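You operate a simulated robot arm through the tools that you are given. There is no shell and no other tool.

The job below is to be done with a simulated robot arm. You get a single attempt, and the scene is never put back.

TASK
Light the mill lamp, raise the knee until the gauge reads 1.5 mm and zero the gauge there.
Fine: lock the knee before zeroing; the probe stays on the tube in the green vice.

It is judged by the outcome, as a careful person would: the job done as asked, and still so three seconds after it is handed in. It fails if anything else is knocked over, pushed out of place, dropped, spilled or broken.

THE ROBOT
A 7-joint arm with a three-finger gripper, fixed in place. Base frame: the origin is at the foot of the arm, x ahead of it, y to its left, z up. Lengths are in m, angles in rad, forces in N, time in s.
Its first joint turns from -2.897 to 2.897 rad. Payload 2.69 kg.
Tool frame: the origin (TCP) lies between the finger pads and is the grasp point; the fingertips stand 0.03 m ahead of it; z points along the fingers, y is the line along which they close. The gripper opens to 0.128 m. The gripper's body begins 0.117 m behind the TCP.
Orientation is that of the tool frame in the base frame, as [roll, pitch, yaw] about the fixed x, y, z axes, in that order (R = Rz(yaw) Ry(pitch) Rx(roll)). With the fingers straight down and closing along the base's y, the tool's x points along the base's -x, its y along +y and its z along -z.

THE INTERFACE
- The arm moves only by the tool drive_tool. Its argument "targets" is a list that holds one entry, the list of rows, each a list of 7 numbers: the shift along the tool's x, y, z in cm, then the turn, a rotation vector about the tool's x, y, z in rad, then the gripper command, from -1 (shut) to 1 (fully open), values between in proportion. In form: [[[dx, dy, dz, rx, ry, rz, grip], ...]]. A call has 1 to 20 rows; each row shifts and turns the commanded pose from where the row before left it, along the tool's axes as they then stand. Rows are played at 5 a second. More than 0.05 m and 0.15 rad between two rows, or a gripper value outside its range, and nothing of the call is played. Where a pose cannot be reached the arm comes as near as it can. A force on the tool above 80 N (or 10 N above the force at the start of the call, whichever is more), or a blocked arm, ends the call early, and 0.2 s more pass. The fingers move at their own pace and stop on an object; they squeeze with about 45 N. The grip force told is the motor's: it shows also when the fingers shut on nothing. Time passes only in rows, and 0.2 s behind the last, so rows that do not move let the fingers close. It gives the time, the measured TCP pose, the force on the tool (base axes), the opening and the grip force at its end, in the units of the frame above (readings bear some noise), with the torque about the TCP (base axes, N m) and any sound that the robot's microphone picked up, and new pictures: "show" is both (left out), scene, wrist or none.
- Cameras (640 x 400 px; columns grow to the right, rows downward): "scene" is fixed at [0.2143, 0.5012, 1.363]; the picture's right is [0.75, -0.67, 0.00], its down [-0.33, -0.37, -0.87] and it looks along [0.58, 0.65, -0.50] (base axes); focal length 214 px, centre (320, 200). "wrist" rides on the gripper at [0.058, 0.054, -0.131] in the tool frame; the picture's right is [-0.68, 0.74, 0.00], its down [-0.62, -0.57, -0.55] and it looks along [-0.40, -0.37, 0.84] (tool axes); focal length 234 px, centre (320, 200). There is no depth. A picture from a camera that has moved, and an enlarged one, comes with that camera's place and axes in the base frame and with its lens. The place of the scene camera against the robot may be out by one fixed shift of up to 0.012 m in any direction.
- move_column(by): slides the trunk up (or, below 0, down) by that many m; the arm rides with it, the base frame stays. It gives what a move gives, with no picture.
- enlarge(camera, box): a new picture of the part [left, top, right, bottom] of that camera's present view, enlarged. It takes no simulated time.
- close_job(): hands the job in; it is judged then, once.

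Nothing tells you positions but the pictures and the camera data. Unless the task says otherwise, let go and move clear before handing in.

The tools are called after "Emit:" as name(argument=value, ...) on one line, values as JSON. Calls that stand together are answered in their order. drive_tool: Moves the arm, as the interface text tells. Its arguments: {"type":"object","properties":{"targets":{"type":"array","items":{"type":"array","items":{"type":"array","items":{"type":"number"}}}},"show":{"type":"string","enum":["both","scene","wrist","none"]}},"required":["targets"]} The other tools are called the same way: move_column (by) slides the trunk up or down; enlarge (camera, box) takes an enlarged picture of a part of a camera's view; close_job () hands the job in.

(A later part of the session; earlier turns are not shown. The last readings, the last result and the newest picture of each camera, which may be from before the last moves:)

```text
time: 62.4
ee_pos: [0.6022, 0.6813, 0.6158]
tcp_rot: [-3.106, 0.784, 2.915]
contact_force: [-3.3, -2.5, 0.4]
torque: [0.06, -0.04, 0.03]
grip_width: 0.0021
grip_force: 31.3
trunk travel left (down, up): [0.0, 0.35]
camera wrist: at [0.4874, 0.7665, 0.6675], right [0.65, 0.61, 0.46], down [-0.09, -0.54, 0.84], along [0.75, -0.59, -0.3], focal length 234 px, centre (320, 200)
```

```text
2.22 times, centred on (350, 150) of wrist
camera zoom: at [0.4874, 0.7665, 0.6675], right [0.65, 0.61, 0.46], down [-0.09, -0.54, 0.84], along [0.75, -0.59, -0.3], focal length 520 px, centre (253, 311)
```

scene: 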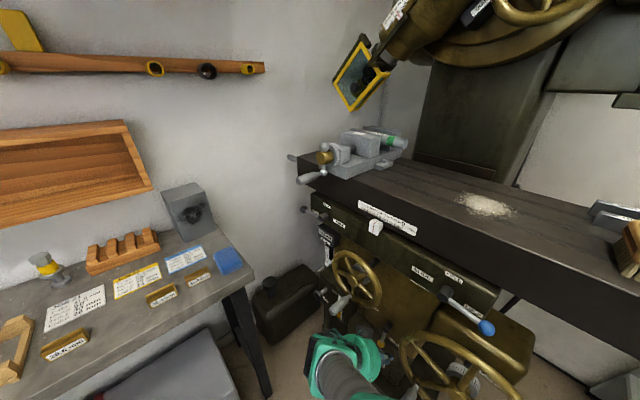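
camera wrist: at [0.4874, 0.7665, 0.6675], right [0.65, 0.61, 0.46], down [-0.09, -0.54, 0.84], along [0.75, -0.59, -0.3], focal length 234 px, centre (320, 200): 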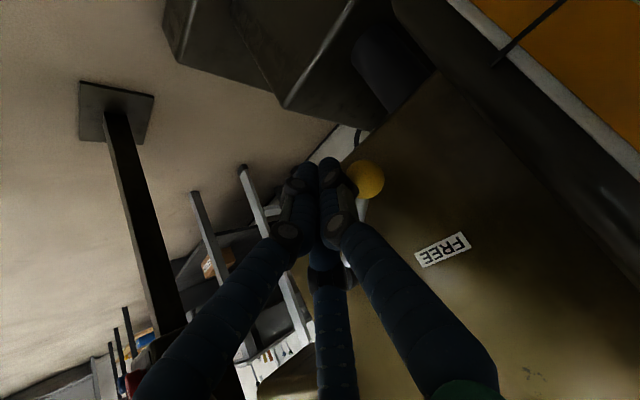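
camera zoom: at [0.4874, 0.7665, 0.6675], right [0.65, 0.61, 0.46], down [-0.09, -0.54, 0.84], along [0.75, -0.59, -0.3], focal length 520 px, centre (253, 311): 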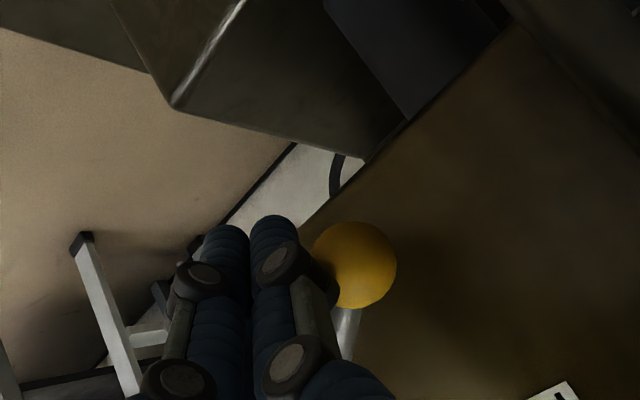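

The lever moves easily, now about 55° over. I keep following its arc to FREE.

Emit:
drive_tool(targets=[[[-0.28, 0.93, -0.62, 0, 0, 0, -1], [-0.28, 0.93, -0.62, 0, 0, 0, -1], [-0.85, 1.23, -1.3, 0, 0, 0, -1], [-0.9, 0.55, -1.1, 0, 0, 0, -1], [-0.57, 0, -0.56, 0, 0, 0, -1]]], show="wrist")

Emit:
enlarge(camera="wrist", box=[240, 60, 460, 240])

```text
time: 63.4
ee_pos: [0.5981, 0.7215, 0.6513]
tcp_rot: [-3.101, 0.78, 2.925]
contact_force: [3.4, 28.3, -19.3]
torque: [-4.99, -1.92, -3.67]
grip_width: 0.002
grip_force: 31.0
trunk travel left (down, up): [0.0, 0.35]
stopped in row 5: the force on the tool passed its limit at 90 N (the readings are from after the stop); the commanded pose is now the measured one
camera wrist: at [0.4816, 0.8067, 0.7025], right [0.65, 0.61, 0.45], down [-0.08, -0.54, 0.84], along [0.76, -0.58, -0.3], focal length 234 px, centre (320, 200)
```

wrist: 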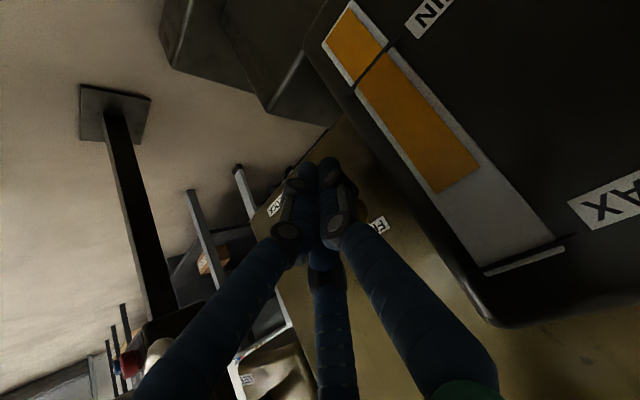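

```text
2.22 times, centred on (350, 150) of wrist
camera zoom: at [0.4816, 0.8067, 0.7025], right [0.65, 0.61, 0.45], down [-0.08, -0.54, 0.84], along [0.76, -0.58, -0.3], focal length 520 px, centre (253, 311)
```

zoom: 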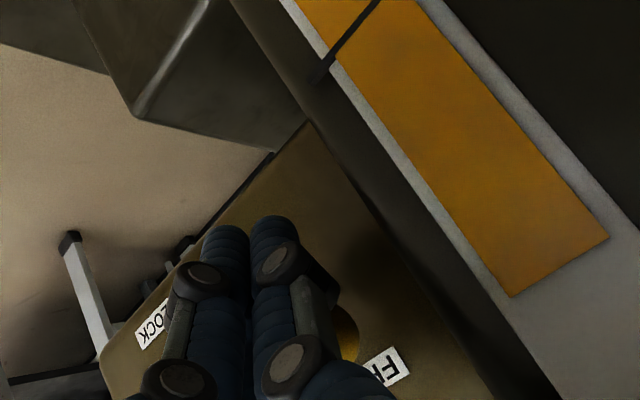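

Something near the palm (probably the table handwheel's handle) touched the hand. I back off down-right at once and check the scene.

Emit:
drive_tool(targets=[[[0.45, -0.47, 0.62, 0, 0, 0, -1], [0.45, -0.47, 0.62, 0, 0, 0, -1]]])

Emit:
enlarge(camera="scene", box=[300, 190, 440, 380])

Emit:
enlarge(camera="wrist", box=[240, 60, 460, 240])

```text
time: 64.0
ee_pos: [0.5948, 0.7087, 0.6354]
tcp_rot: [-3.096, 0.781, 2.925]
contact_force: [-0.2, -0.2, -0.4]
torque: [-0.03, -0.01, -0.02]
grip_width: 0.0021
grip_force: 31.5
trunk travel left (down, up): [0.0, 0.35]
camera wrist: at [0.479, 0.7936, 0.6859], right [0.65, 0.61, 0.45], down [-0.08, -0.53, 0.84], along [0.76, -0.58, -0.3], focal length 234 px, centre (320, 200)
```

scene: 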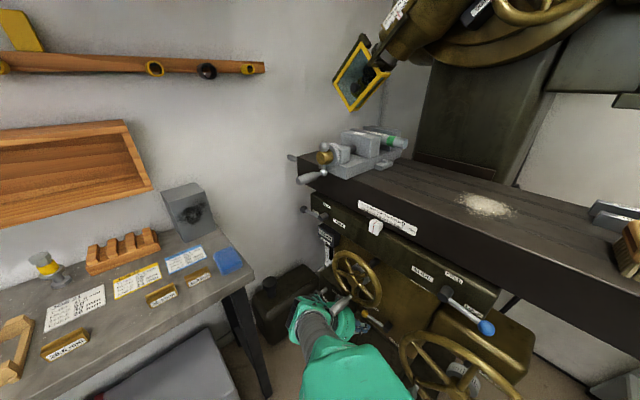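
wrist: 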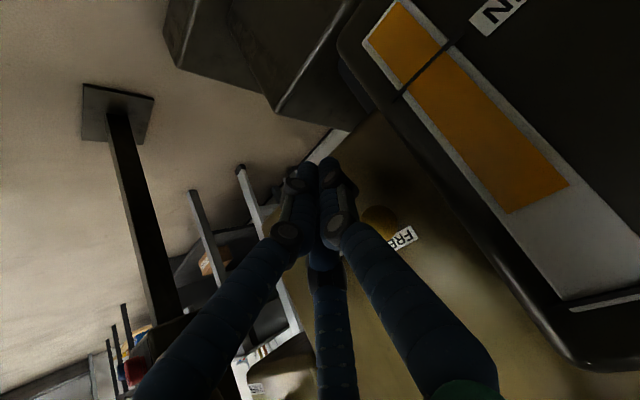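

```text
2.11 times, centred on (370, 285) of scene
camera zoom: at [0.2143, 0.5012, 1.363], right [0.75, -0.67, 0.0], down [-0.33, -0.37, -0.87], along [0.58, 0.65, -0.5], focal length 452 px, centre (215, 21)
```

zoom: 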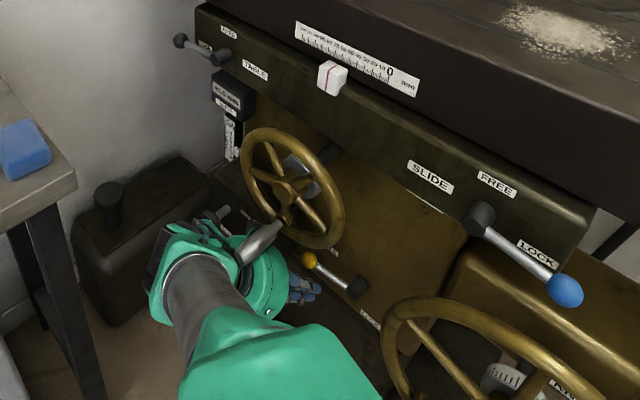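

```text
2.22 times, centred on (350, 150) of wrist
camera zoom: at [0.479, 0.7936, 0.6859], right [0.65, 0.61, 0.45], down [-0.08, -0.53, 0.84], along [0.76, -0.58, -0.3], focal length 520 px, centre (253, 311)
```

zoom: 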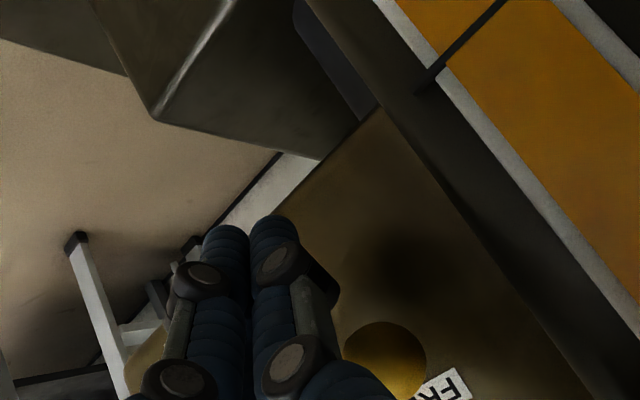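

The handwheel itself hasn't moved, and the lever is now about 75° toward FREE. I'll flatten the hand to clear that handle, then nudge the lever the rest of the way.

Emit:
drive_tool(targets=[[[0.7, 0, 0.7, 0, -0.12, 0, -1], [0, 0, 0, 0, -0.12, 0, -1], [0, 0, 0, 0, -0.12, 0, -1]]], show="wrist")

Emit:
enlarge(camera="wrist", box=[240, 60, 460, 240])

```text
time: 64.8
ee_pos: [0.5979, 0.7076, 0.6287]
tcp_rot: [-3.079, 1.142, 2.947]
contact_force: [0.1, -0.7, 0.0]
torque: [0.0, 0.06, 0.02]
grip_width: 0.0019
grip_force: 31.6
trunk travel left (down, up): [0.0, 0.35]
camera wrist: at [0.473, 0.7953, 0.6298], right [0.46, 0.66, 0.6], down [-0.37, -0.47, 0.8], along [0.81, -0.59, 0.03], focal length 234 px, centre (320, 200)
```

wrist: 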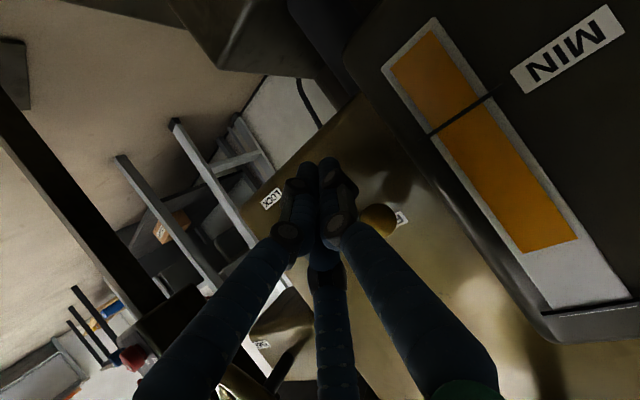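

```text
2.22 times, centred on (350, 150) of wrist
camera zoom: at [0.473, 0.7953, 0.6298], right [0.46, 0.66, 0.6], down [-0.37, -0.47, 0.8], along [0.81, -0.59, 0.03], focal length 520 px, centre (253, 311)
```

zoom: 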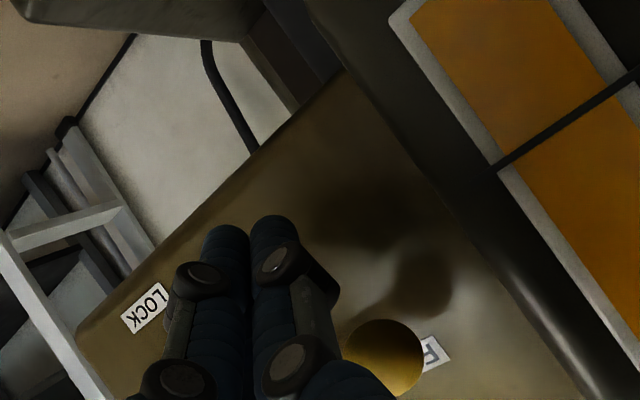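

The ball is at (0.72, 0.67) in y–z: the lever now points horizontally at FREE. I slide right under it and retreat.

Emit:
drive_tool(targets=[[[0, -3.5, 0, 0, 0, 0, -1], [0, -4, 0, 0, 0, 0, -1], [0, 0, -4, 0, 0, 0, -1], [0, 0, -4, 0, 0, 0, -1], [0, 0, -4, 0, 0, 0, -1], [0, 0, -4, 0, 0, 0, -1]]], show="both")

Emit:
enlarge(camera="scene", box=[310, 210, 530, 400])

```text
time: 66.2
ee_pos: [0.4399, 0.6766, 0.6961]
tcp_rot: [-3.077, 1.14, 2.952]
contact_force: [0.4, 0.6, -0.3]
torque: [0.0, -0.03, 0.01]
grip_width: 0.0022
grip_force: 31.4
trunk travel left (down, up): [0.0, 0.35]
camera wrist: at [0.3145, 0.7619, 0.6984], right [0.46, 0.66, 0.59], down [-0.37, -0.47, 0.8], along [0.81, -0.59, 0.03], focal length 234 px, centre (320, 200)
```

scene: 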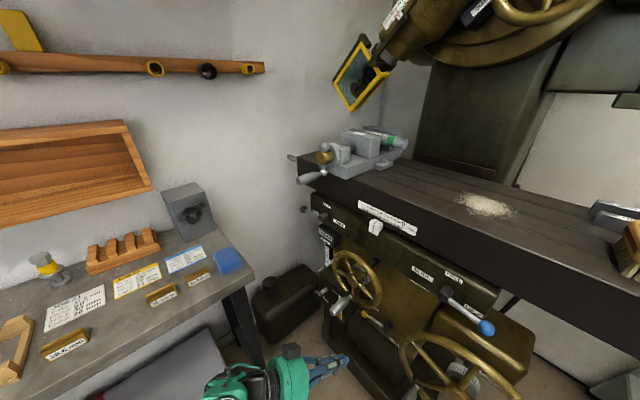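
wrist: 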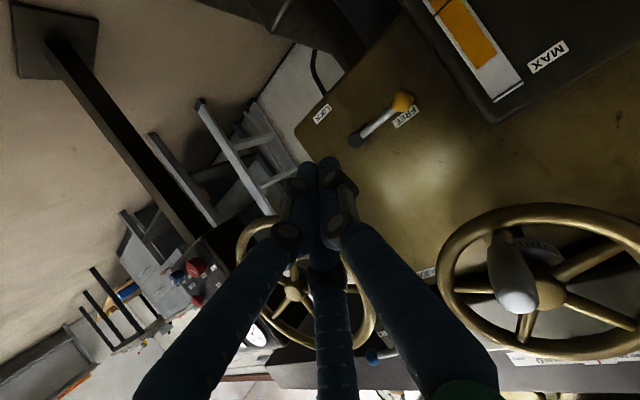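

```text
2.11 times, centred on (420, 305) of scene
camera zoom: at [0.2143, 0.5012, 1.363], right [0.75, -0.67, 0.0], down [-0.33, -0.37, -0.87], along [0.58, 0.65, -0.5], focal length 452 px, centre (110, -21)
```

zoom: 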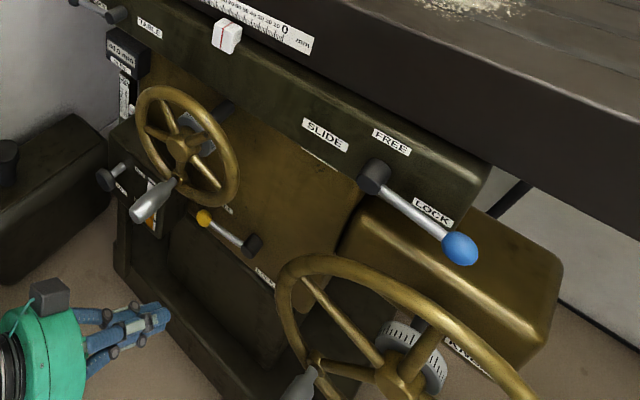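

The knee is now FREE. Next I level the hand, open it to about 7 cm and line it up with the knee crank handle, whose axis I put at y≈0.510, z≈0.718.

Emit:
drive_tool(targets=[[[0, 0, -2, -0.0818, -0.0858, -0.0162, 0.1], [0, 0, -2, -0.0818, -0.0858, -0.0162, 0.1], [0, 0, -2, -0.0818, -0.0858, -0.0162, 0.1], [-1, -4.2, 0, 0, 0, 0, 0.1], [-1, -4.2, 0, 0, 0, 0, 0.1], [-0.5, -4.2, 0, 0, 0, 0, 0.1], [0, -3, 0, 0, 0, 0, 0.1]]], show="both")

Emit:
enlarge(camera="wrist", box=[220, 80, 440, 280])

```text
time: 67.8
ee_pos: [0.3877, 0.527, 0.7414]
tcp_rot: [3.135, 1.4, 3.136]
contact_force: [0.0, 0.5, -1.0]
torque: [-0.02, -0.01, -0.02]
grip_width: 0.0706
grip_force: 0.0
trunk travel left (down, up): [0.0, 0.35]
camera wrist: at [0.2489, 0.5801, 0.7074], right [0.12, 0.74, 0.67], down [-0.43, -0.57, 0.7], along [0.89, -0.37, 0.25], focal length 234 px, centre (320, 200)
```

scene: 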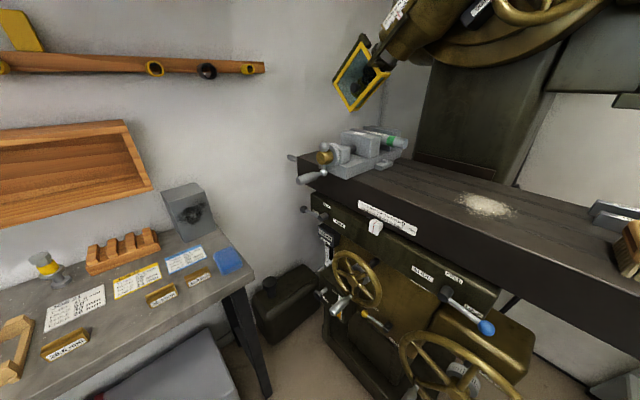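
wrist: 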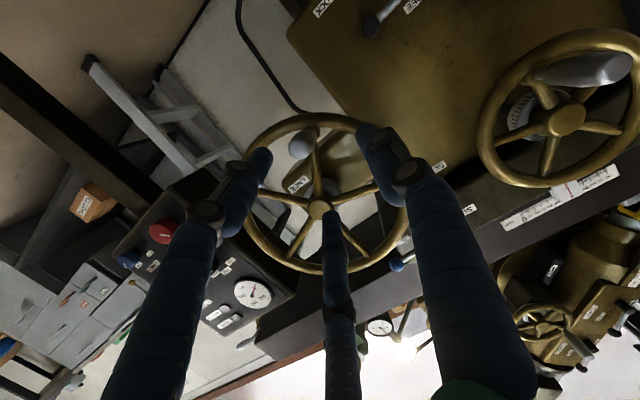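

```text
2.00 times, centred on (330, 180) of wrist
camera zoom: at [0.2489, 0.5801, 0.7074], right [0.12, 0.74, 0.67], down [-0.43, -0.57, 0.7], along [0.89, -0.37, 0.25], focal length 468 px, centre (300, 240)
```

zoom: 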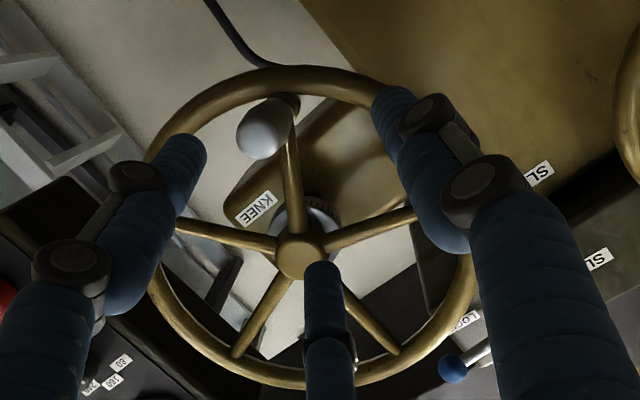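

Clear view: handle tip at (0.4685, 0.512, 0.716). I shift to its axis and slide the open fingers over it.

Emit:
drive_tool(targets=[[[0.46, -1.6, 0, 0, 0, 0, 0.1], [0, 0, 3.3, 0, 0, 0, 0.1], [0, 0, 3.3, 0, 0, 0, 0.1], [0, 0, 3.0, 0, 0, 0, 0.1]]], show="wrist")

Emit:
enlarge(camera="wrist", box=[220, 80, 440, 280])

```text
time: 68.8
ee_pos: [0.4801, 0.511, 0.721]
tcp_rot: [3.14, 1.398, 3.141]
contact_force: [-0.2, -0.6, 0.0]
torque: [0.0, 0.03, -0.05]
grip_width: 0.0703
grip_force: 0.1
trunk travel left (down, up): [0.0, 0.35]
camera wrist: at [0.3412, 0.5629, 0.6879], right [0.12, 0.74, 0.67], down [-0.43, -0.57, 0.7], along [0.89, -0.37, 0.25], focal length 234 px, centre (320, 200)
```

wrist: 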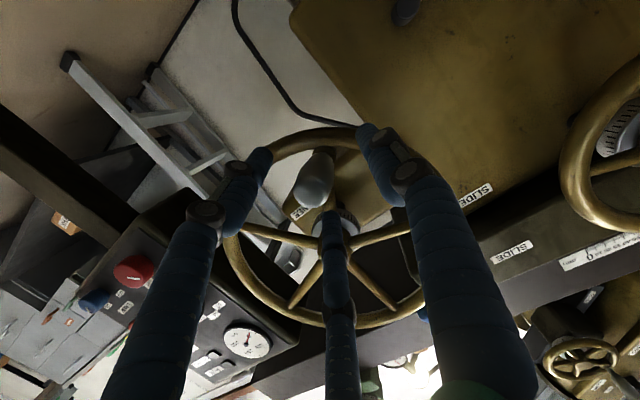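

```text
2.00 times, centred on (330, 180) of wrist
camera zoom: at [0.3412, 0.5629, 0.6879], right [0.12, 0.74, 0.67], down [-0.43, -0.57, 0.7], along [0.89, -0.37, 0.25], focal length 468 px, centre (300, 240)
```

zoom: 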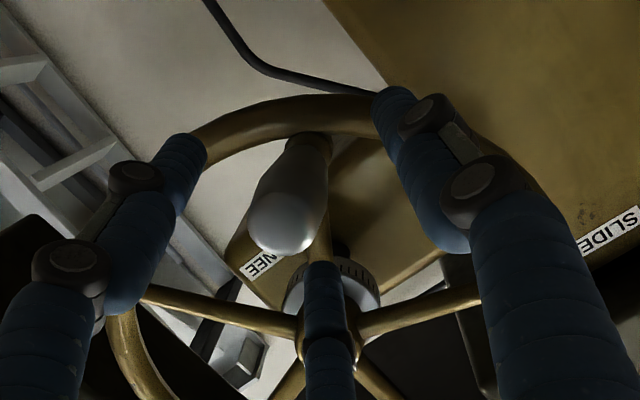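

The handle sits centred between the fingers. I go in 1 cm more and close to a loose cage of about 3 cm.

Emit:
drive_tool(targets=[[[0, 0.2, 1.0, 0, 0, 0, -0.2], [0, 0, 0, 0, 0, 0, -0.5], [0, 0, 0, 0, 0, 0, -0.55]]], show="wrist")

Emit:
enlarge(camera="wrist", box=[220, 80, 440, 280])

Emit:
enlarge(camera="wrist", box=[370, 320, 450, 400])

```text
time: 69.6
ee_pos: [0.4899, 0.5124, 0.7201]
tcp_rot: [-3.141, 1.396, -3.139]
contact_force: [1.5, -3.4, -5.6]
torque: [0.01, -0.11, 0.1]
grip_width: 0.0326
grip_force: 3.0
trunk travel left (down, up): [0.0, 0.35]
camera wrist: at [0.351, 0.5648, 0.6855], right [0.12, 0.74, 0.67], down [-0.43, -0.57, 0.7], along [0.89, -0.37, 0.25], focal length 234 px, centre (320, 200)
```

wrist: 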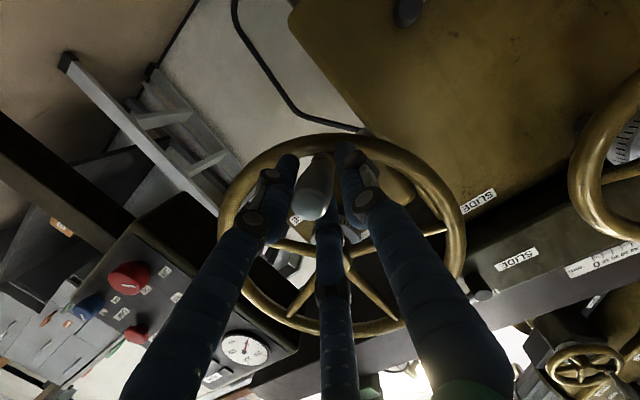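

```text
2.00 times, centred on (330, 180) of wrist
camera zoom: at [0.351, 0.5648, 0.6855], right [0.12, 0.74, 0.67], down [-0.43, -0.57, 0.7], along [0.89, -0.37, 0.25], focal length 468 px, centre (300, 240)
```

zoom: 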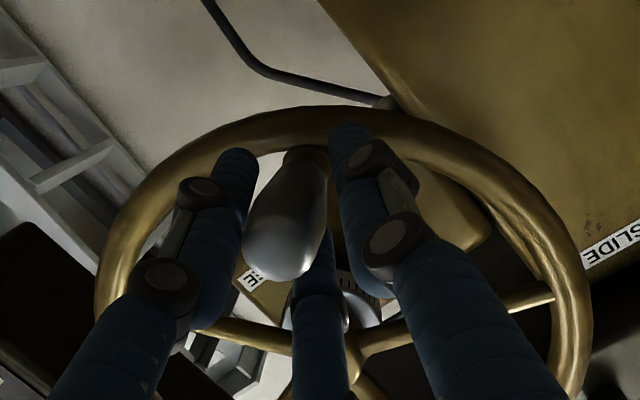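

```text
5.00 times, centred on (410, 360) of wrist
camera zoom: at [0.351, 0.5648, 0.6855], right [0.12, 0.74, 0.67], down [-0.43, -0.57, 0.7], along [0.89, -0.37, 0.25], focal length 1171 px, centre (-130, -600)
```

zoom: 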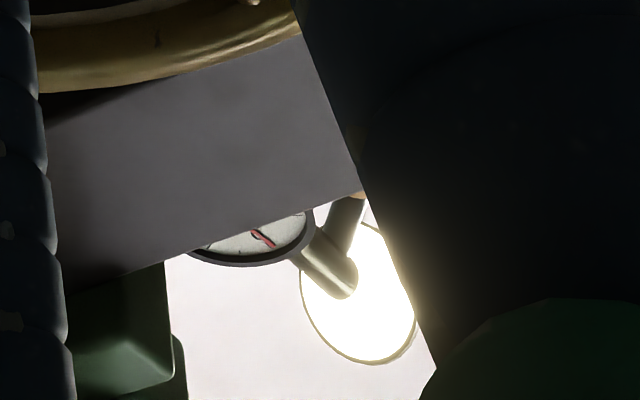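

The handle is loosely caged. I turn the wheel clockwise by about 30° as a first test and then check the gauge.

Emit:
drive_tool(targets=[[[-0.59, 0.7, -0.1, 0, 0, 0, -0.5], [-0.59, 0.69, -0.1, 0, 0, 0, -0.5], [-0.71, 0.58, -0.13, 0, 0, 0, -0.5], [-0.71, 0.57, -0.13, 0, 0, 0, -0.5], [-0.8, 0.44, -0.14, 0, 0, 0, -0.5], [-0.8, 0.44, -0.14, 0, 0, 0, -0.5]]], show="both")

Emit:
enlarge(camera="wrist", box=[200, 80, 460, 400])

Emit:
enlarge(camera="scene", box=[310, 215, 345, 295])

```text
time: 71.0
ee_pos: [0.4911, 0.5471, 0.7615]
tcp_rot: [-3.141, 1.399, 3.141]
contact_force: [-7.8, -9.9, -13.6]
torque: [0.01, 0.12, -0.06]
grip_width: 0.0449
grip_force: 9.2
trunk travel left (down, up): [0.0, 0.35]
camera wrist: at [0.3527, 0.6005, 0.7278], right [0.12, 0.74, 0.67], down [-0.43, -0.57, 0.7], along [0.89, -0.37, 0.25], focal length 234 px, centre (320, 200)
```

scene: 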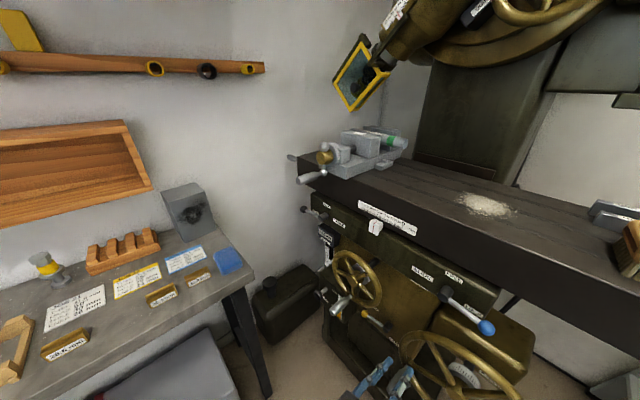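
wrist: 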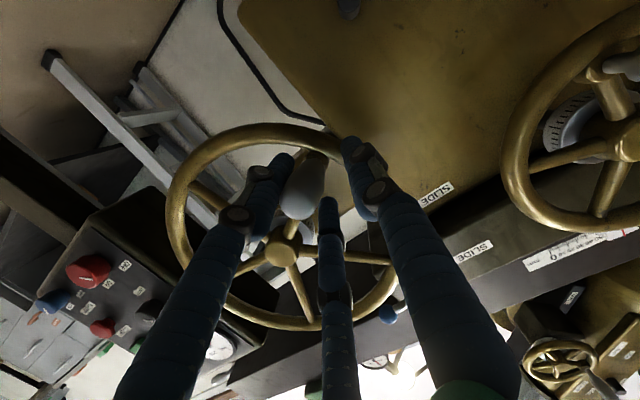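

```text
1.25 times, centred on (330, 240) of wrist
camera zoom: at [0.3527, 0.6005, 0.7278], right [0.12, 0.74, 0.67], down [-0.43, -0.57, 0.7], along [0.89, -0.37, 0.25], focal length 293 px, centre (308, 150)
```

zoom: 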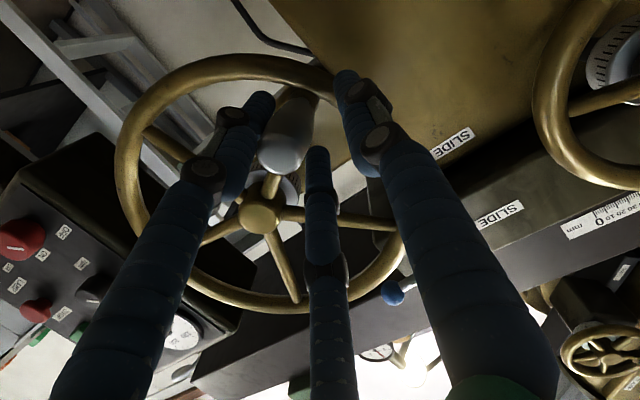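

```text
5.00 times, centred on (328, 255) of scene
camera zoom: at [0.2143, 0.5012, 1.363], right [0.75, -0.67, 0.0], down [-0.33, -0.37, -0.87], along [0.58, 0.65, -0.5], focal length 1072 px, centre (282, -75)
```

zoom: 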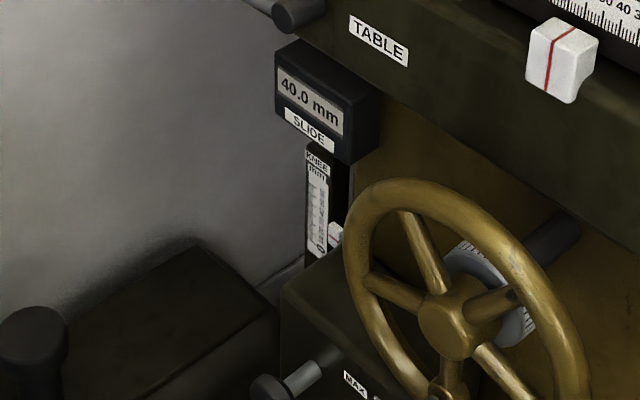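

Emit:
enlarge(camera="wrist", box=[350, 335, 430, 395])

```text
6.67 times, centred on (390, 365) of wrist
camera zoom: at [0.3527, 0.6005, 0.7278], right [0.12, 0.74, 0.67], down [-0.43, -0.57, 0.7], along [0.89, -0.37, 0.25], focal length 1561 px, centre (-147, -900)
```

zoom: 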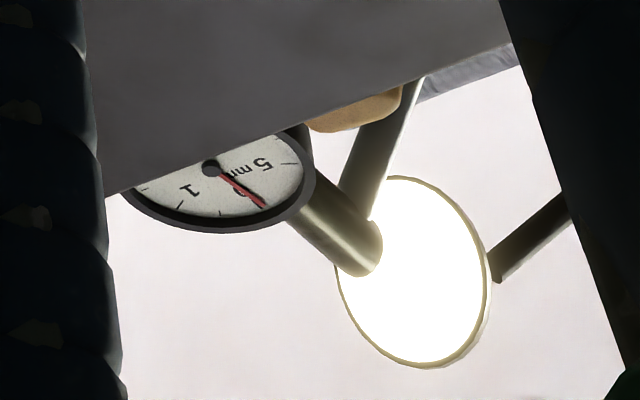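

The wheel turns with modest force. I continue another 60° clockwise to see a clear change.

Emit:
drive_tool(targets=[[[-0.86, 0.28, -0.15, 0, 0, 0, -0.5], [-0.86, 0.27, -0.15, 0, 0, 0, -0.5], [-0.9, 0.14, -0.16, 0, 0, 0, -0.5], [-0.89, 0.13, -0.16, 0, 0, 0, -0.5], [-0.91, -0.02, -0.16, 0, 0, 0, -0.5], [-0.91, -0.03, -0.16, 0, 0, 0, -0.5], [-0.89, -0.18, -0.16, 0, 0, 0, -0.5], [-0.89, -0.19, -0.16, 0, 0, 0, -0.5], [-0.85, -0.33, -0.15, 0, 0, 0, -0.5], [-0.84, -0.34, -0.15, 0, 0, 0, -0.5], [-0.78, -0.48, -0.13, 0, 0, 0, -0.5], [-0.77, -0.49, -0.13, 0, 0, 0, -0.5]]], show="both")

Emit:
enlarge(camera="wrist", box=[330, 250, 450, 350])

```text
time: 73.6
ee_pos: [0.4906, 0.5366, 0.8668]
tcp_rot: [3.14, 1.397, 3.139]
contact_force: [-0.6, 0.3, -0.7]
torque: [-0.01, 0.02, -0.04]
grip_width: 0.032
grip_force: 0.0
trunk travel left (down, up): [0.0, 0.35]
camera wrist: at [0.3524, 0.589, 0.8331], right [0.12, 0.74, 0.67], down [-0.43, -0.57, 0.7], along [0.89, -0.37, 0.25], focal length 234 px, centre (320, 200)
```

scene: 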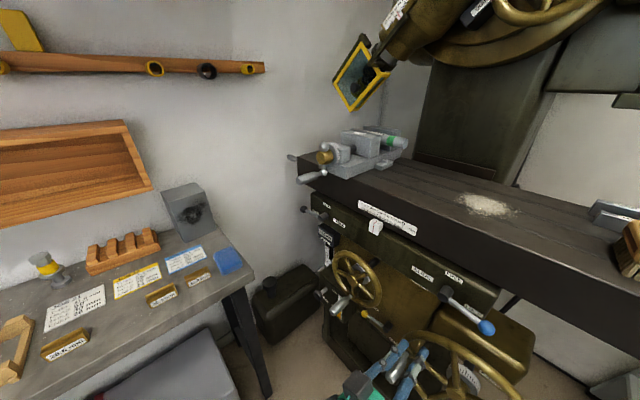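
wrist: 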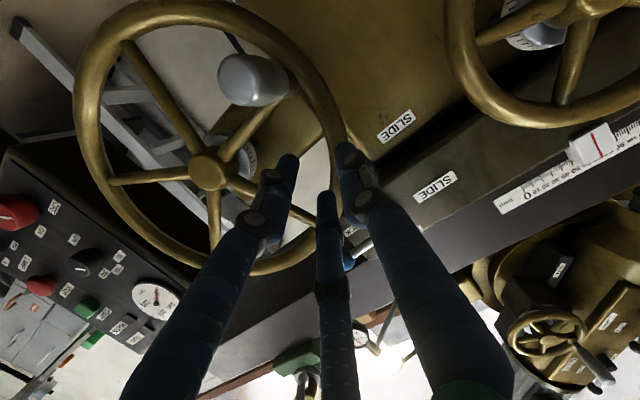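

```text
4.00 times, centred on (390, 300) of wrist
camera zoom: at [0.3524, 0.589, 0.8331], right [0.12, 0.74, 0.67], down [-0.43, -0.57, 0.7], along [0.89, -0.37, 0.25], focal length 937 px, centre (40, -200)
```

zoom: 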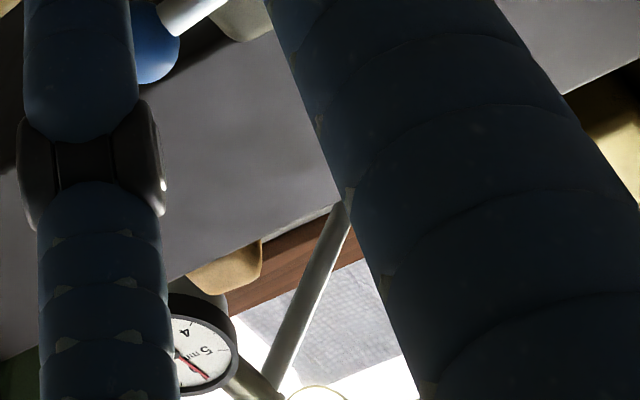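

The handle slipped from the loose cage after about 50°. I back off to view the gauge before regripping more firmly.

Emit:
drive_tool(targets=[[[0, 0, -4, 0, 0, 0, -0.2], [0, 0, -4, 0, 0, 0, 0], [0, 2, -2, 0, 0, 0, 0.1]]], show="wrist")

Emit:
enlarge(camera="wrist", box=[340, 270, 440, 350])

```text
time: 74.4
ee_pos: [0.3933, 0.5556, 0.8846]
tcp_rot: [3.137, 1.395, 3.14]
contact_force: [0.6, -0.1, 0.6]
torque: [0.02, -0.02, 0.02]
grip_width: 0.0704
grip_force: 0.1
trunk travel left (down, up): [0.0, 0.35]
camera wrist: at [0.2535, 0.6087, 0.8501], right [0.12, 0.74, 0.67], down [-0.43, -0.57, 0.7], along [0.89, -0.37, 0.25], focal length 234 px, centre (320, 200)
```

wrist: 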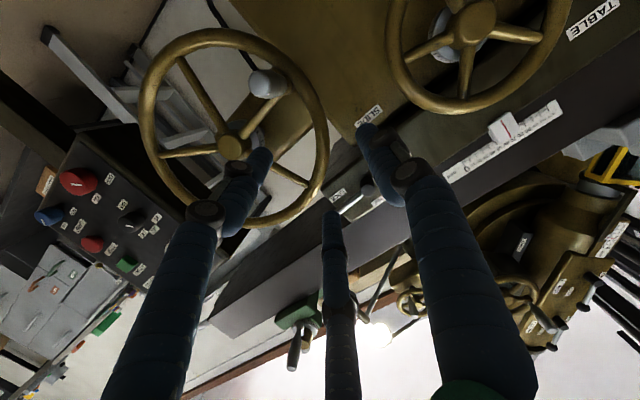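

```text
5.00 times, centred on (390, 310) of wrist
camera zoom: at [0.2535, 0.6087, 0.8501], right [0.12, 0.74, 0.67], down [-0.43, -0.57, 0.7], along [0.89, -0.37, 0.25], focal length 1171 px, centre (-30, -350)
```

zoom: 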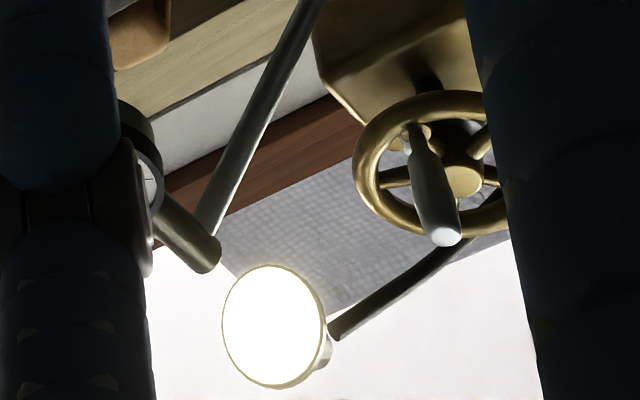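

Emit:
drive_tool(targets=[[[0, -3, 0, 0, 0, 0, 0.3], [0, -2, 0, 0, 0, 0, 0.3]]], show="wrist")

Emit:
enlarge(camera="wrist", box=[340, 250, 440, 350])

```text
time: 75.0
ee_pos: [0.3928, 0.5062, 0.8834]
tcp_rot: [3.139, 1.397, 3.137]
contact_force: [0.3, 0.8, 0.2]
torque: [-0.04, -0.01, -0.06]
grip_width: 0.0831
grip_force: 0.0
trunk travel left (down, up): [0.0, 0.35]
camera wrist: at [0.2534, 0.5584, 0.8502], right [0.12, 0.74, 0.67], down [-0.43, -0.57, 0.7], along [0.89, -0.37, 0.25], focal length 234 px, centre (320, 200)
```

wrist: 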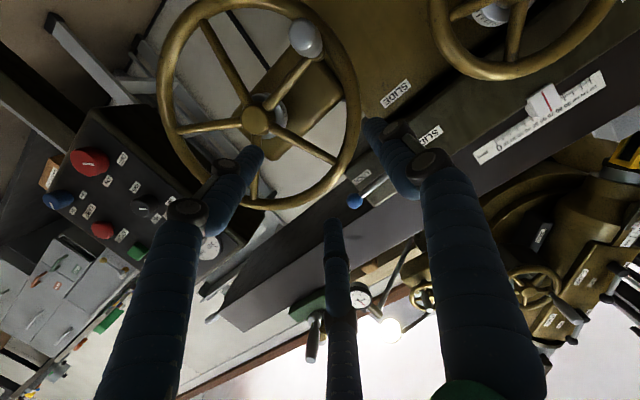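

```text
4.00 times, centred on (390, 300) of wrist
camera zoom: at [0.2534, 0.5584, 0.8502], right [0.12, 0.74, 0.67], down [-0.43, -0.57, 0.7], along [0.89, -0.37, 0.25], focal length 937 px, centre (40, -200)
```

zoom: 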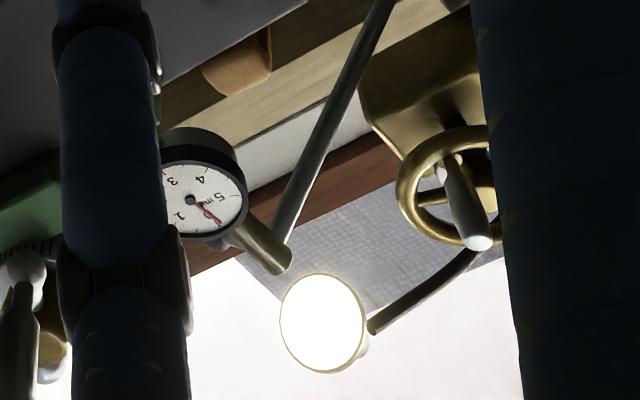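

Emit:
enlarge(camera="wrist", box=[345, 275, 385, 315])

Emit:
enlarge(camera="wrist", box=[150, 0, 370, 210])

```text
10.00 times, centred on (365, 295) of wrist
camera zoom: at [0.2534, 0.5584, 0.8502], right [0.12, 0.74, 0.67], down [-0.43, -0.57, 0.7], along [0.89, -0.37, 0.25], focal length 2342 px, centre (-130, -750)
```

zoom: 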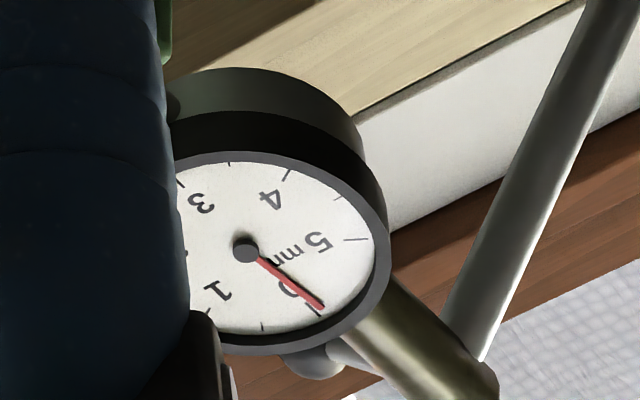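

```text
1.90 times, centred on (260, 105) of wrist
camera zoom: at [0.2534, 0.5584, 0.8502], right [0.12, 0.74, 0.67], down [-0.43, -0.57, 0.7], along [0.89, -0.37, 0.25], focal length 446 px, centre (434, 381)
```

zoom: 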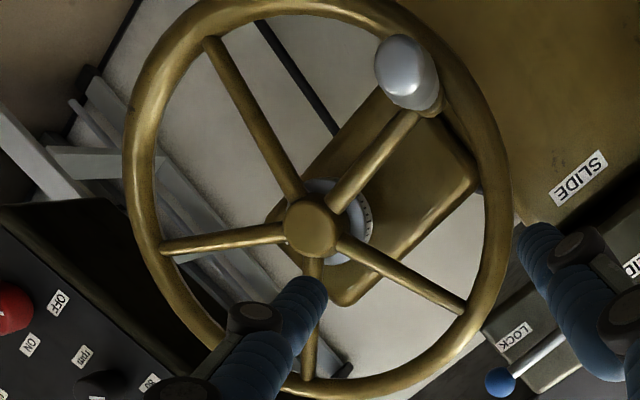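

The gauge shows almost no change after that 50°, so the direction or a dead gap is still unclear. I regrip the handle firmly at (y 0.5525, z 0.80) to turn further.

Emit:
drive_tool(targets=[[[4.1, 2.3, 0.7, 0, 0, 0, 0.1], [4.1, 2.3, 0.7, 0, 0, 0, 0.1], [-0.56, 0, 3.18, 0, 0, 0, 0.1], [-0.56, 0, 3.18, 0, 0, 0, 0.1], [-0.56, 0, 3.18, 0, 0, 0, 0.1], [0, 0, 0, 0, 0, 0, -0.5], [0, 0, 0, 0, 0, 0, -1], [0, 0, 0, 0, 0, 0, -1]]], show="wrist")

Emit:
enlarge(camera="wrist", box=[200, 80, 440, 280])

```text
time: 76.8
ee_pos: [0.488, 0.5501, 0.8004]
tcp_rot: [-3.132, 1.396, -3.134]
contact_force: [2.9, -10.7, -12.9]
torque: [-0.07, -0.53, 0.95]
grip_width: 0.0268
grip_force: 45.0
trunk travel left (down, up): [0.0, 0.35]
camera wrist: at [0.3497, 0.6048, 0.7664], right [0.12, 0.74, 0.66], down [-0.43, -0.56, 0.7], along [0.89, -0.37, 0.25], focal length 234 px, centre (320, 200)
```

wrist: 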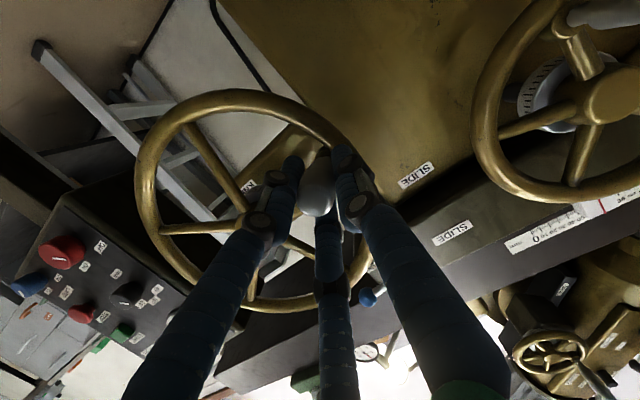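

```text
2.00 times, centred on (320, 180) of wrist
camera zoom: at [0.3497, 0.6048, 0.7664], right [0.12, 0.74, 0.66], down [-0.43, -0.56, 0.7], along [0.89, -0.37, 0.25], focal length 468 px, centre (320, 240)
```

zoom: 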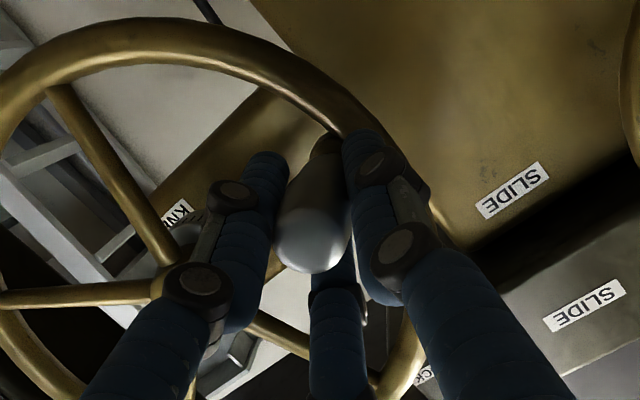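

Emit:
enlarge(camera="wrist", box=[345, 330, 405, 375])

Emit:
drive_tool(targets=[[[-0.9, 0.06, -0.16, 0, 0, 0, -1], [-0.9, 0.0, -0.16, 0, 0, 0, -1], [-0.88, -0.13, -0.16, 0, 0, 0, -1], [-0.87, -0.19, -0.16, 0, 0, 0, -1], [-0.85, -0.28, -0.15, 0, 0, 0, -1], [-0.82, -0.35, -0.15, 0, 0, 0, -1], [-0.78, -0.44, -0.14, 0, 0, 0, -1], [-0.74, -0.5, -0.13, 0, 0, 0, -1]]], show="wrist")

```text
8.89 times, centred on (375, 352) of wrist
camera zoom: at [0.3497, 0.6048, 0.7664], right [0.12, 0.74, 0.66], down [-0.43, -0.56, 0.7], along [0.89, -0.37, 0.25], focal length 2082 px, centre (-169, -1156)
```

zoom: 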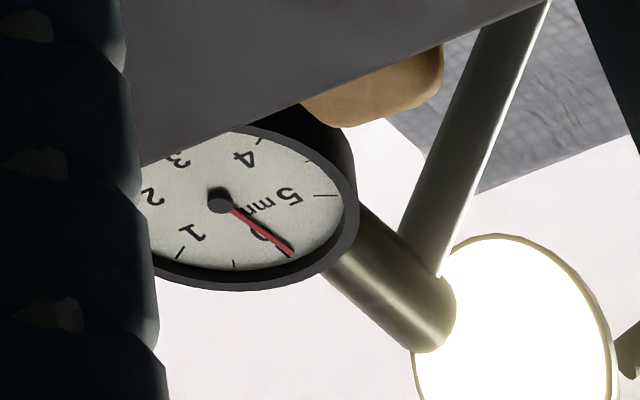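

```text
time: 78.6
ee_pos: [0.4897, 0.5311, 0.8666]
tcp_rot: [-3.117, 1.395, -3.118]
contact_force: [-21.7, -32.2, -41.5]
torque: [-0.15, 0.39, 0.99]
grip_width: 0.0267
grip_force: 45.0
trunk travel left (down, up): [0.0, 0.35]
camera wrist: at [0.3498, 0.5843, 0.8326], right [0.12, 0.74, 0.66], down [-0.43, -0.56, 0.7], along [0.89, -0.37, 0.25], focal length 234 px, centre (320, 200)
```

wrist: 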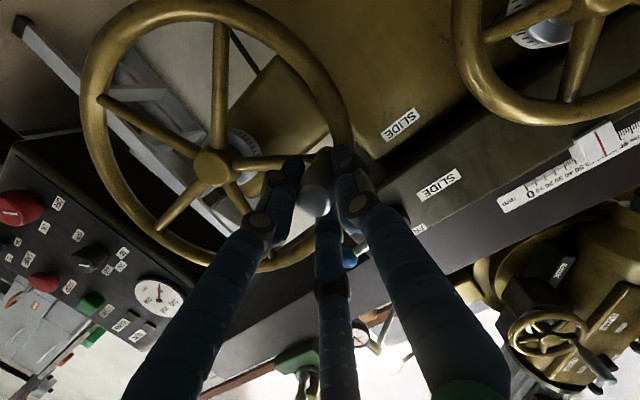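

Emit:
enlarge(camera="wrist", box=[340, 315, 400, 360])

Emit:
enlarge(camera="wrist", box=[180, 90, 300, 200])

```text
8.89 times, centred on (370, 338) of wrist
camera zoom: at [0.3498, 0.5843, 0.8326], right [0.12, 0.74, 0.66], down [-0.43, -0.56, 0.7], along [0.89, -0.37, 0.25], focal length 2082 px, centre (-124, -1022)
```

zoom: 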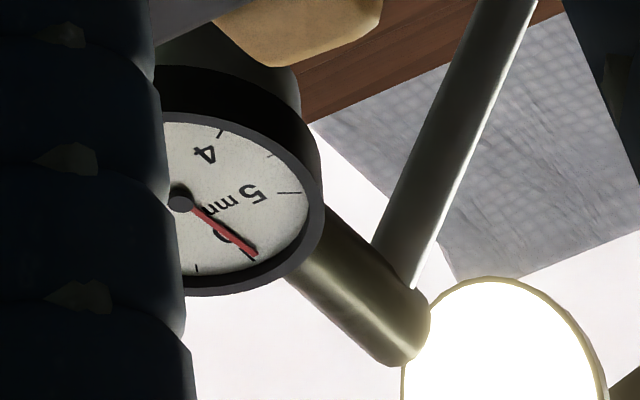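

```text
3.64 times, centred on (240, 145) of wrist
camera zoom: at [0.3498, 0.5843, 0.8326], right [0.12, 0.74, 0.66], down [-0.43, -0.56, 0.7], along [0.89, -0.37, 0.25], focal length 852 px, centre (611, 400)
```

zoom: 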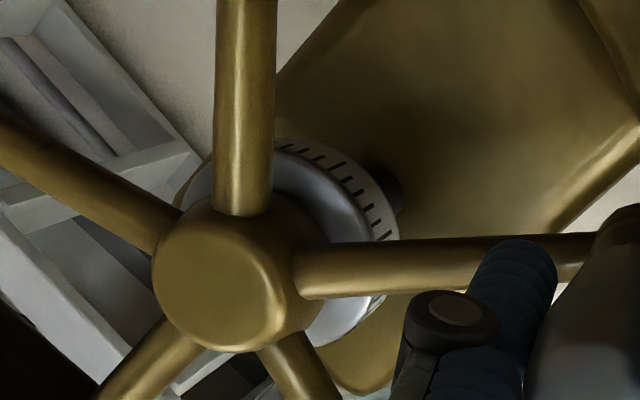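

Still no visible change on the gauge. I'll re-take the same zoomed scene view as at the start to see whether the knee has moved up or down.

Emit:
enlarge(camera="scene", box=[300, 190, 380, 260])

Emit:
enlarge(camera="scene", box=[316, 230, 346, 270])

```text
5.71 times, centred on (340, 225) of scene
camera zoom: at [0.2143, 0.5012, 1.363], right [0.75, -0.67, 0.0], down [-0.33, -0.37, -0.87], along [0.58, 0.65, -0.5], focal length 1226 px, centre (206, 57)
```

zoom: 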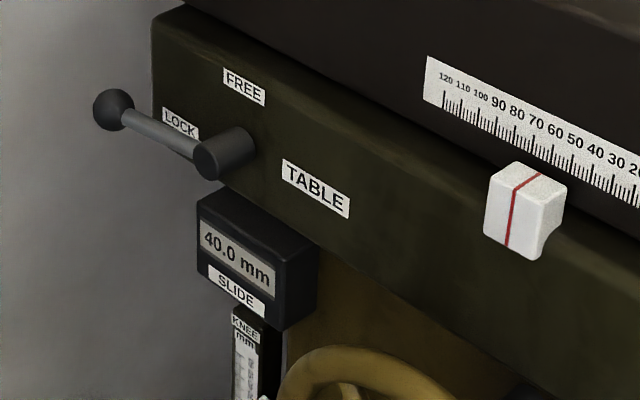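

```text
10.00 times, centred on (331, 250) of scene
camera zoom: at [0.2143, 0.5012, 1.363], right [0.75, -0.67, 0.0], down [-0.33, -0.37, -0.87], along [0.58, 0.65, -0.5], focal length 2145 px, centre (210, -300)
```

zoom: 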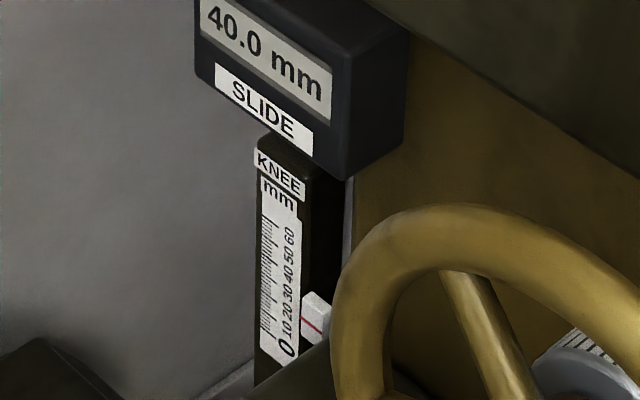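

The knee seems to have risen a fraction of a millimetre, so the probe likely has a small gap. I keep turning clockwise with a slightly smaller radius.

Emit:
drive_tool(targets=[[[-0.57, -0.95, -0.1, 0, 0, 0, -1], [-0.57, -0.95, -0.1, 0, 0, 0, -1], [-0.71, -1.13, -0.13, 0, 0, 0, -1], [-0.71, -1.13, -0.13, 0, 0, 0, -1], [-0.39, -1.28, -0.07, 0, 0, 0, -1], [-0.39, -1.28, -0.07, 0, 0, 0, -1], [-0.06, -1.35, -0.01, 0, 0, 0, -1], [-0.06, -1.35, -0.01, 0, 0, 0, -1]]], show="wrist")

Emit:
enlarge(camera="scene", box=[300, 190, 380, 260])

```text
time: 80.4
ee_pos: [0.49, 0.4391, 0.9074]
tcp_rot: [3.124, 1.403, 3.125]
contact_force: [-11.4, 13.3, 9.1]
torque: [0.01, -0.42, 0.55]
grip_width: 0.0258
grip_force: 44.3
trunk travel left (down, up): [0.0, 0.35]
camera wrist: at [0.3507, 0.4923, 0.8726], right [0.11, 0.73, 0.67], down [-0.44, -0.57, 0.7], along [0.89, -0.37, 0.26], focal length 234 px, centre (320, 200)
```

wrist: 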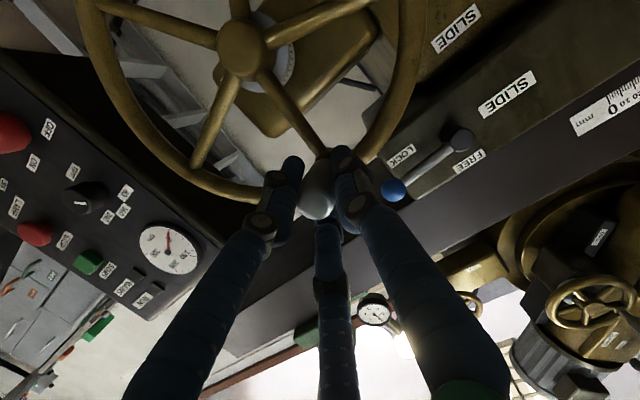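

```text
5.71 times, centred on (340, 225) of scene
camera zoom: at [0.2143, 0.5012, 1.363], right [0.75, -0.67, 0.0], down [-0.33, -0.37, -0.87], along [0.58, 0.65, -0.5], focal length 1226 px, centre (206, 57)
```

zoom: 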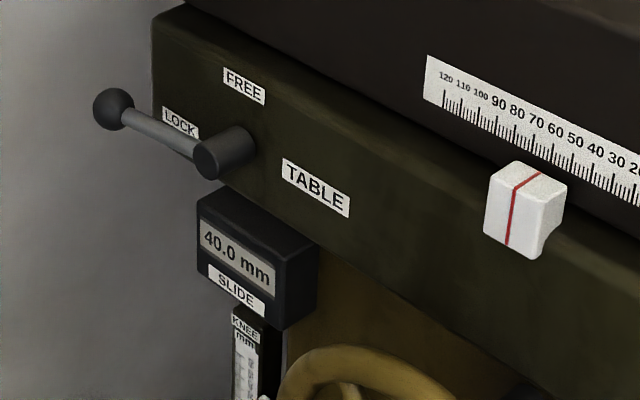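

Emit:
enlarge(camera="wrist", box=[345, 285, 405, 330])

```text
8.89 times, centred on (375, 308) of wrist
camera zoom: at [0.3507, 0.4923, 0.8726], right [0.11, 0.73, 0.67], down [-0.44, -0.57, 0.7], along [0.89, -0.37, 0.26], focal length 2082 px, centre (-169, -756)
```

zoom: 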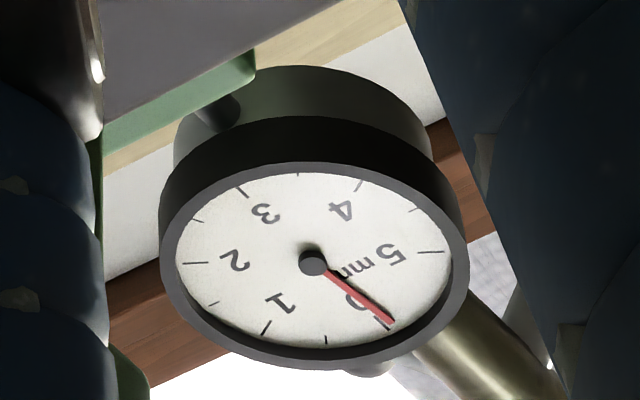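

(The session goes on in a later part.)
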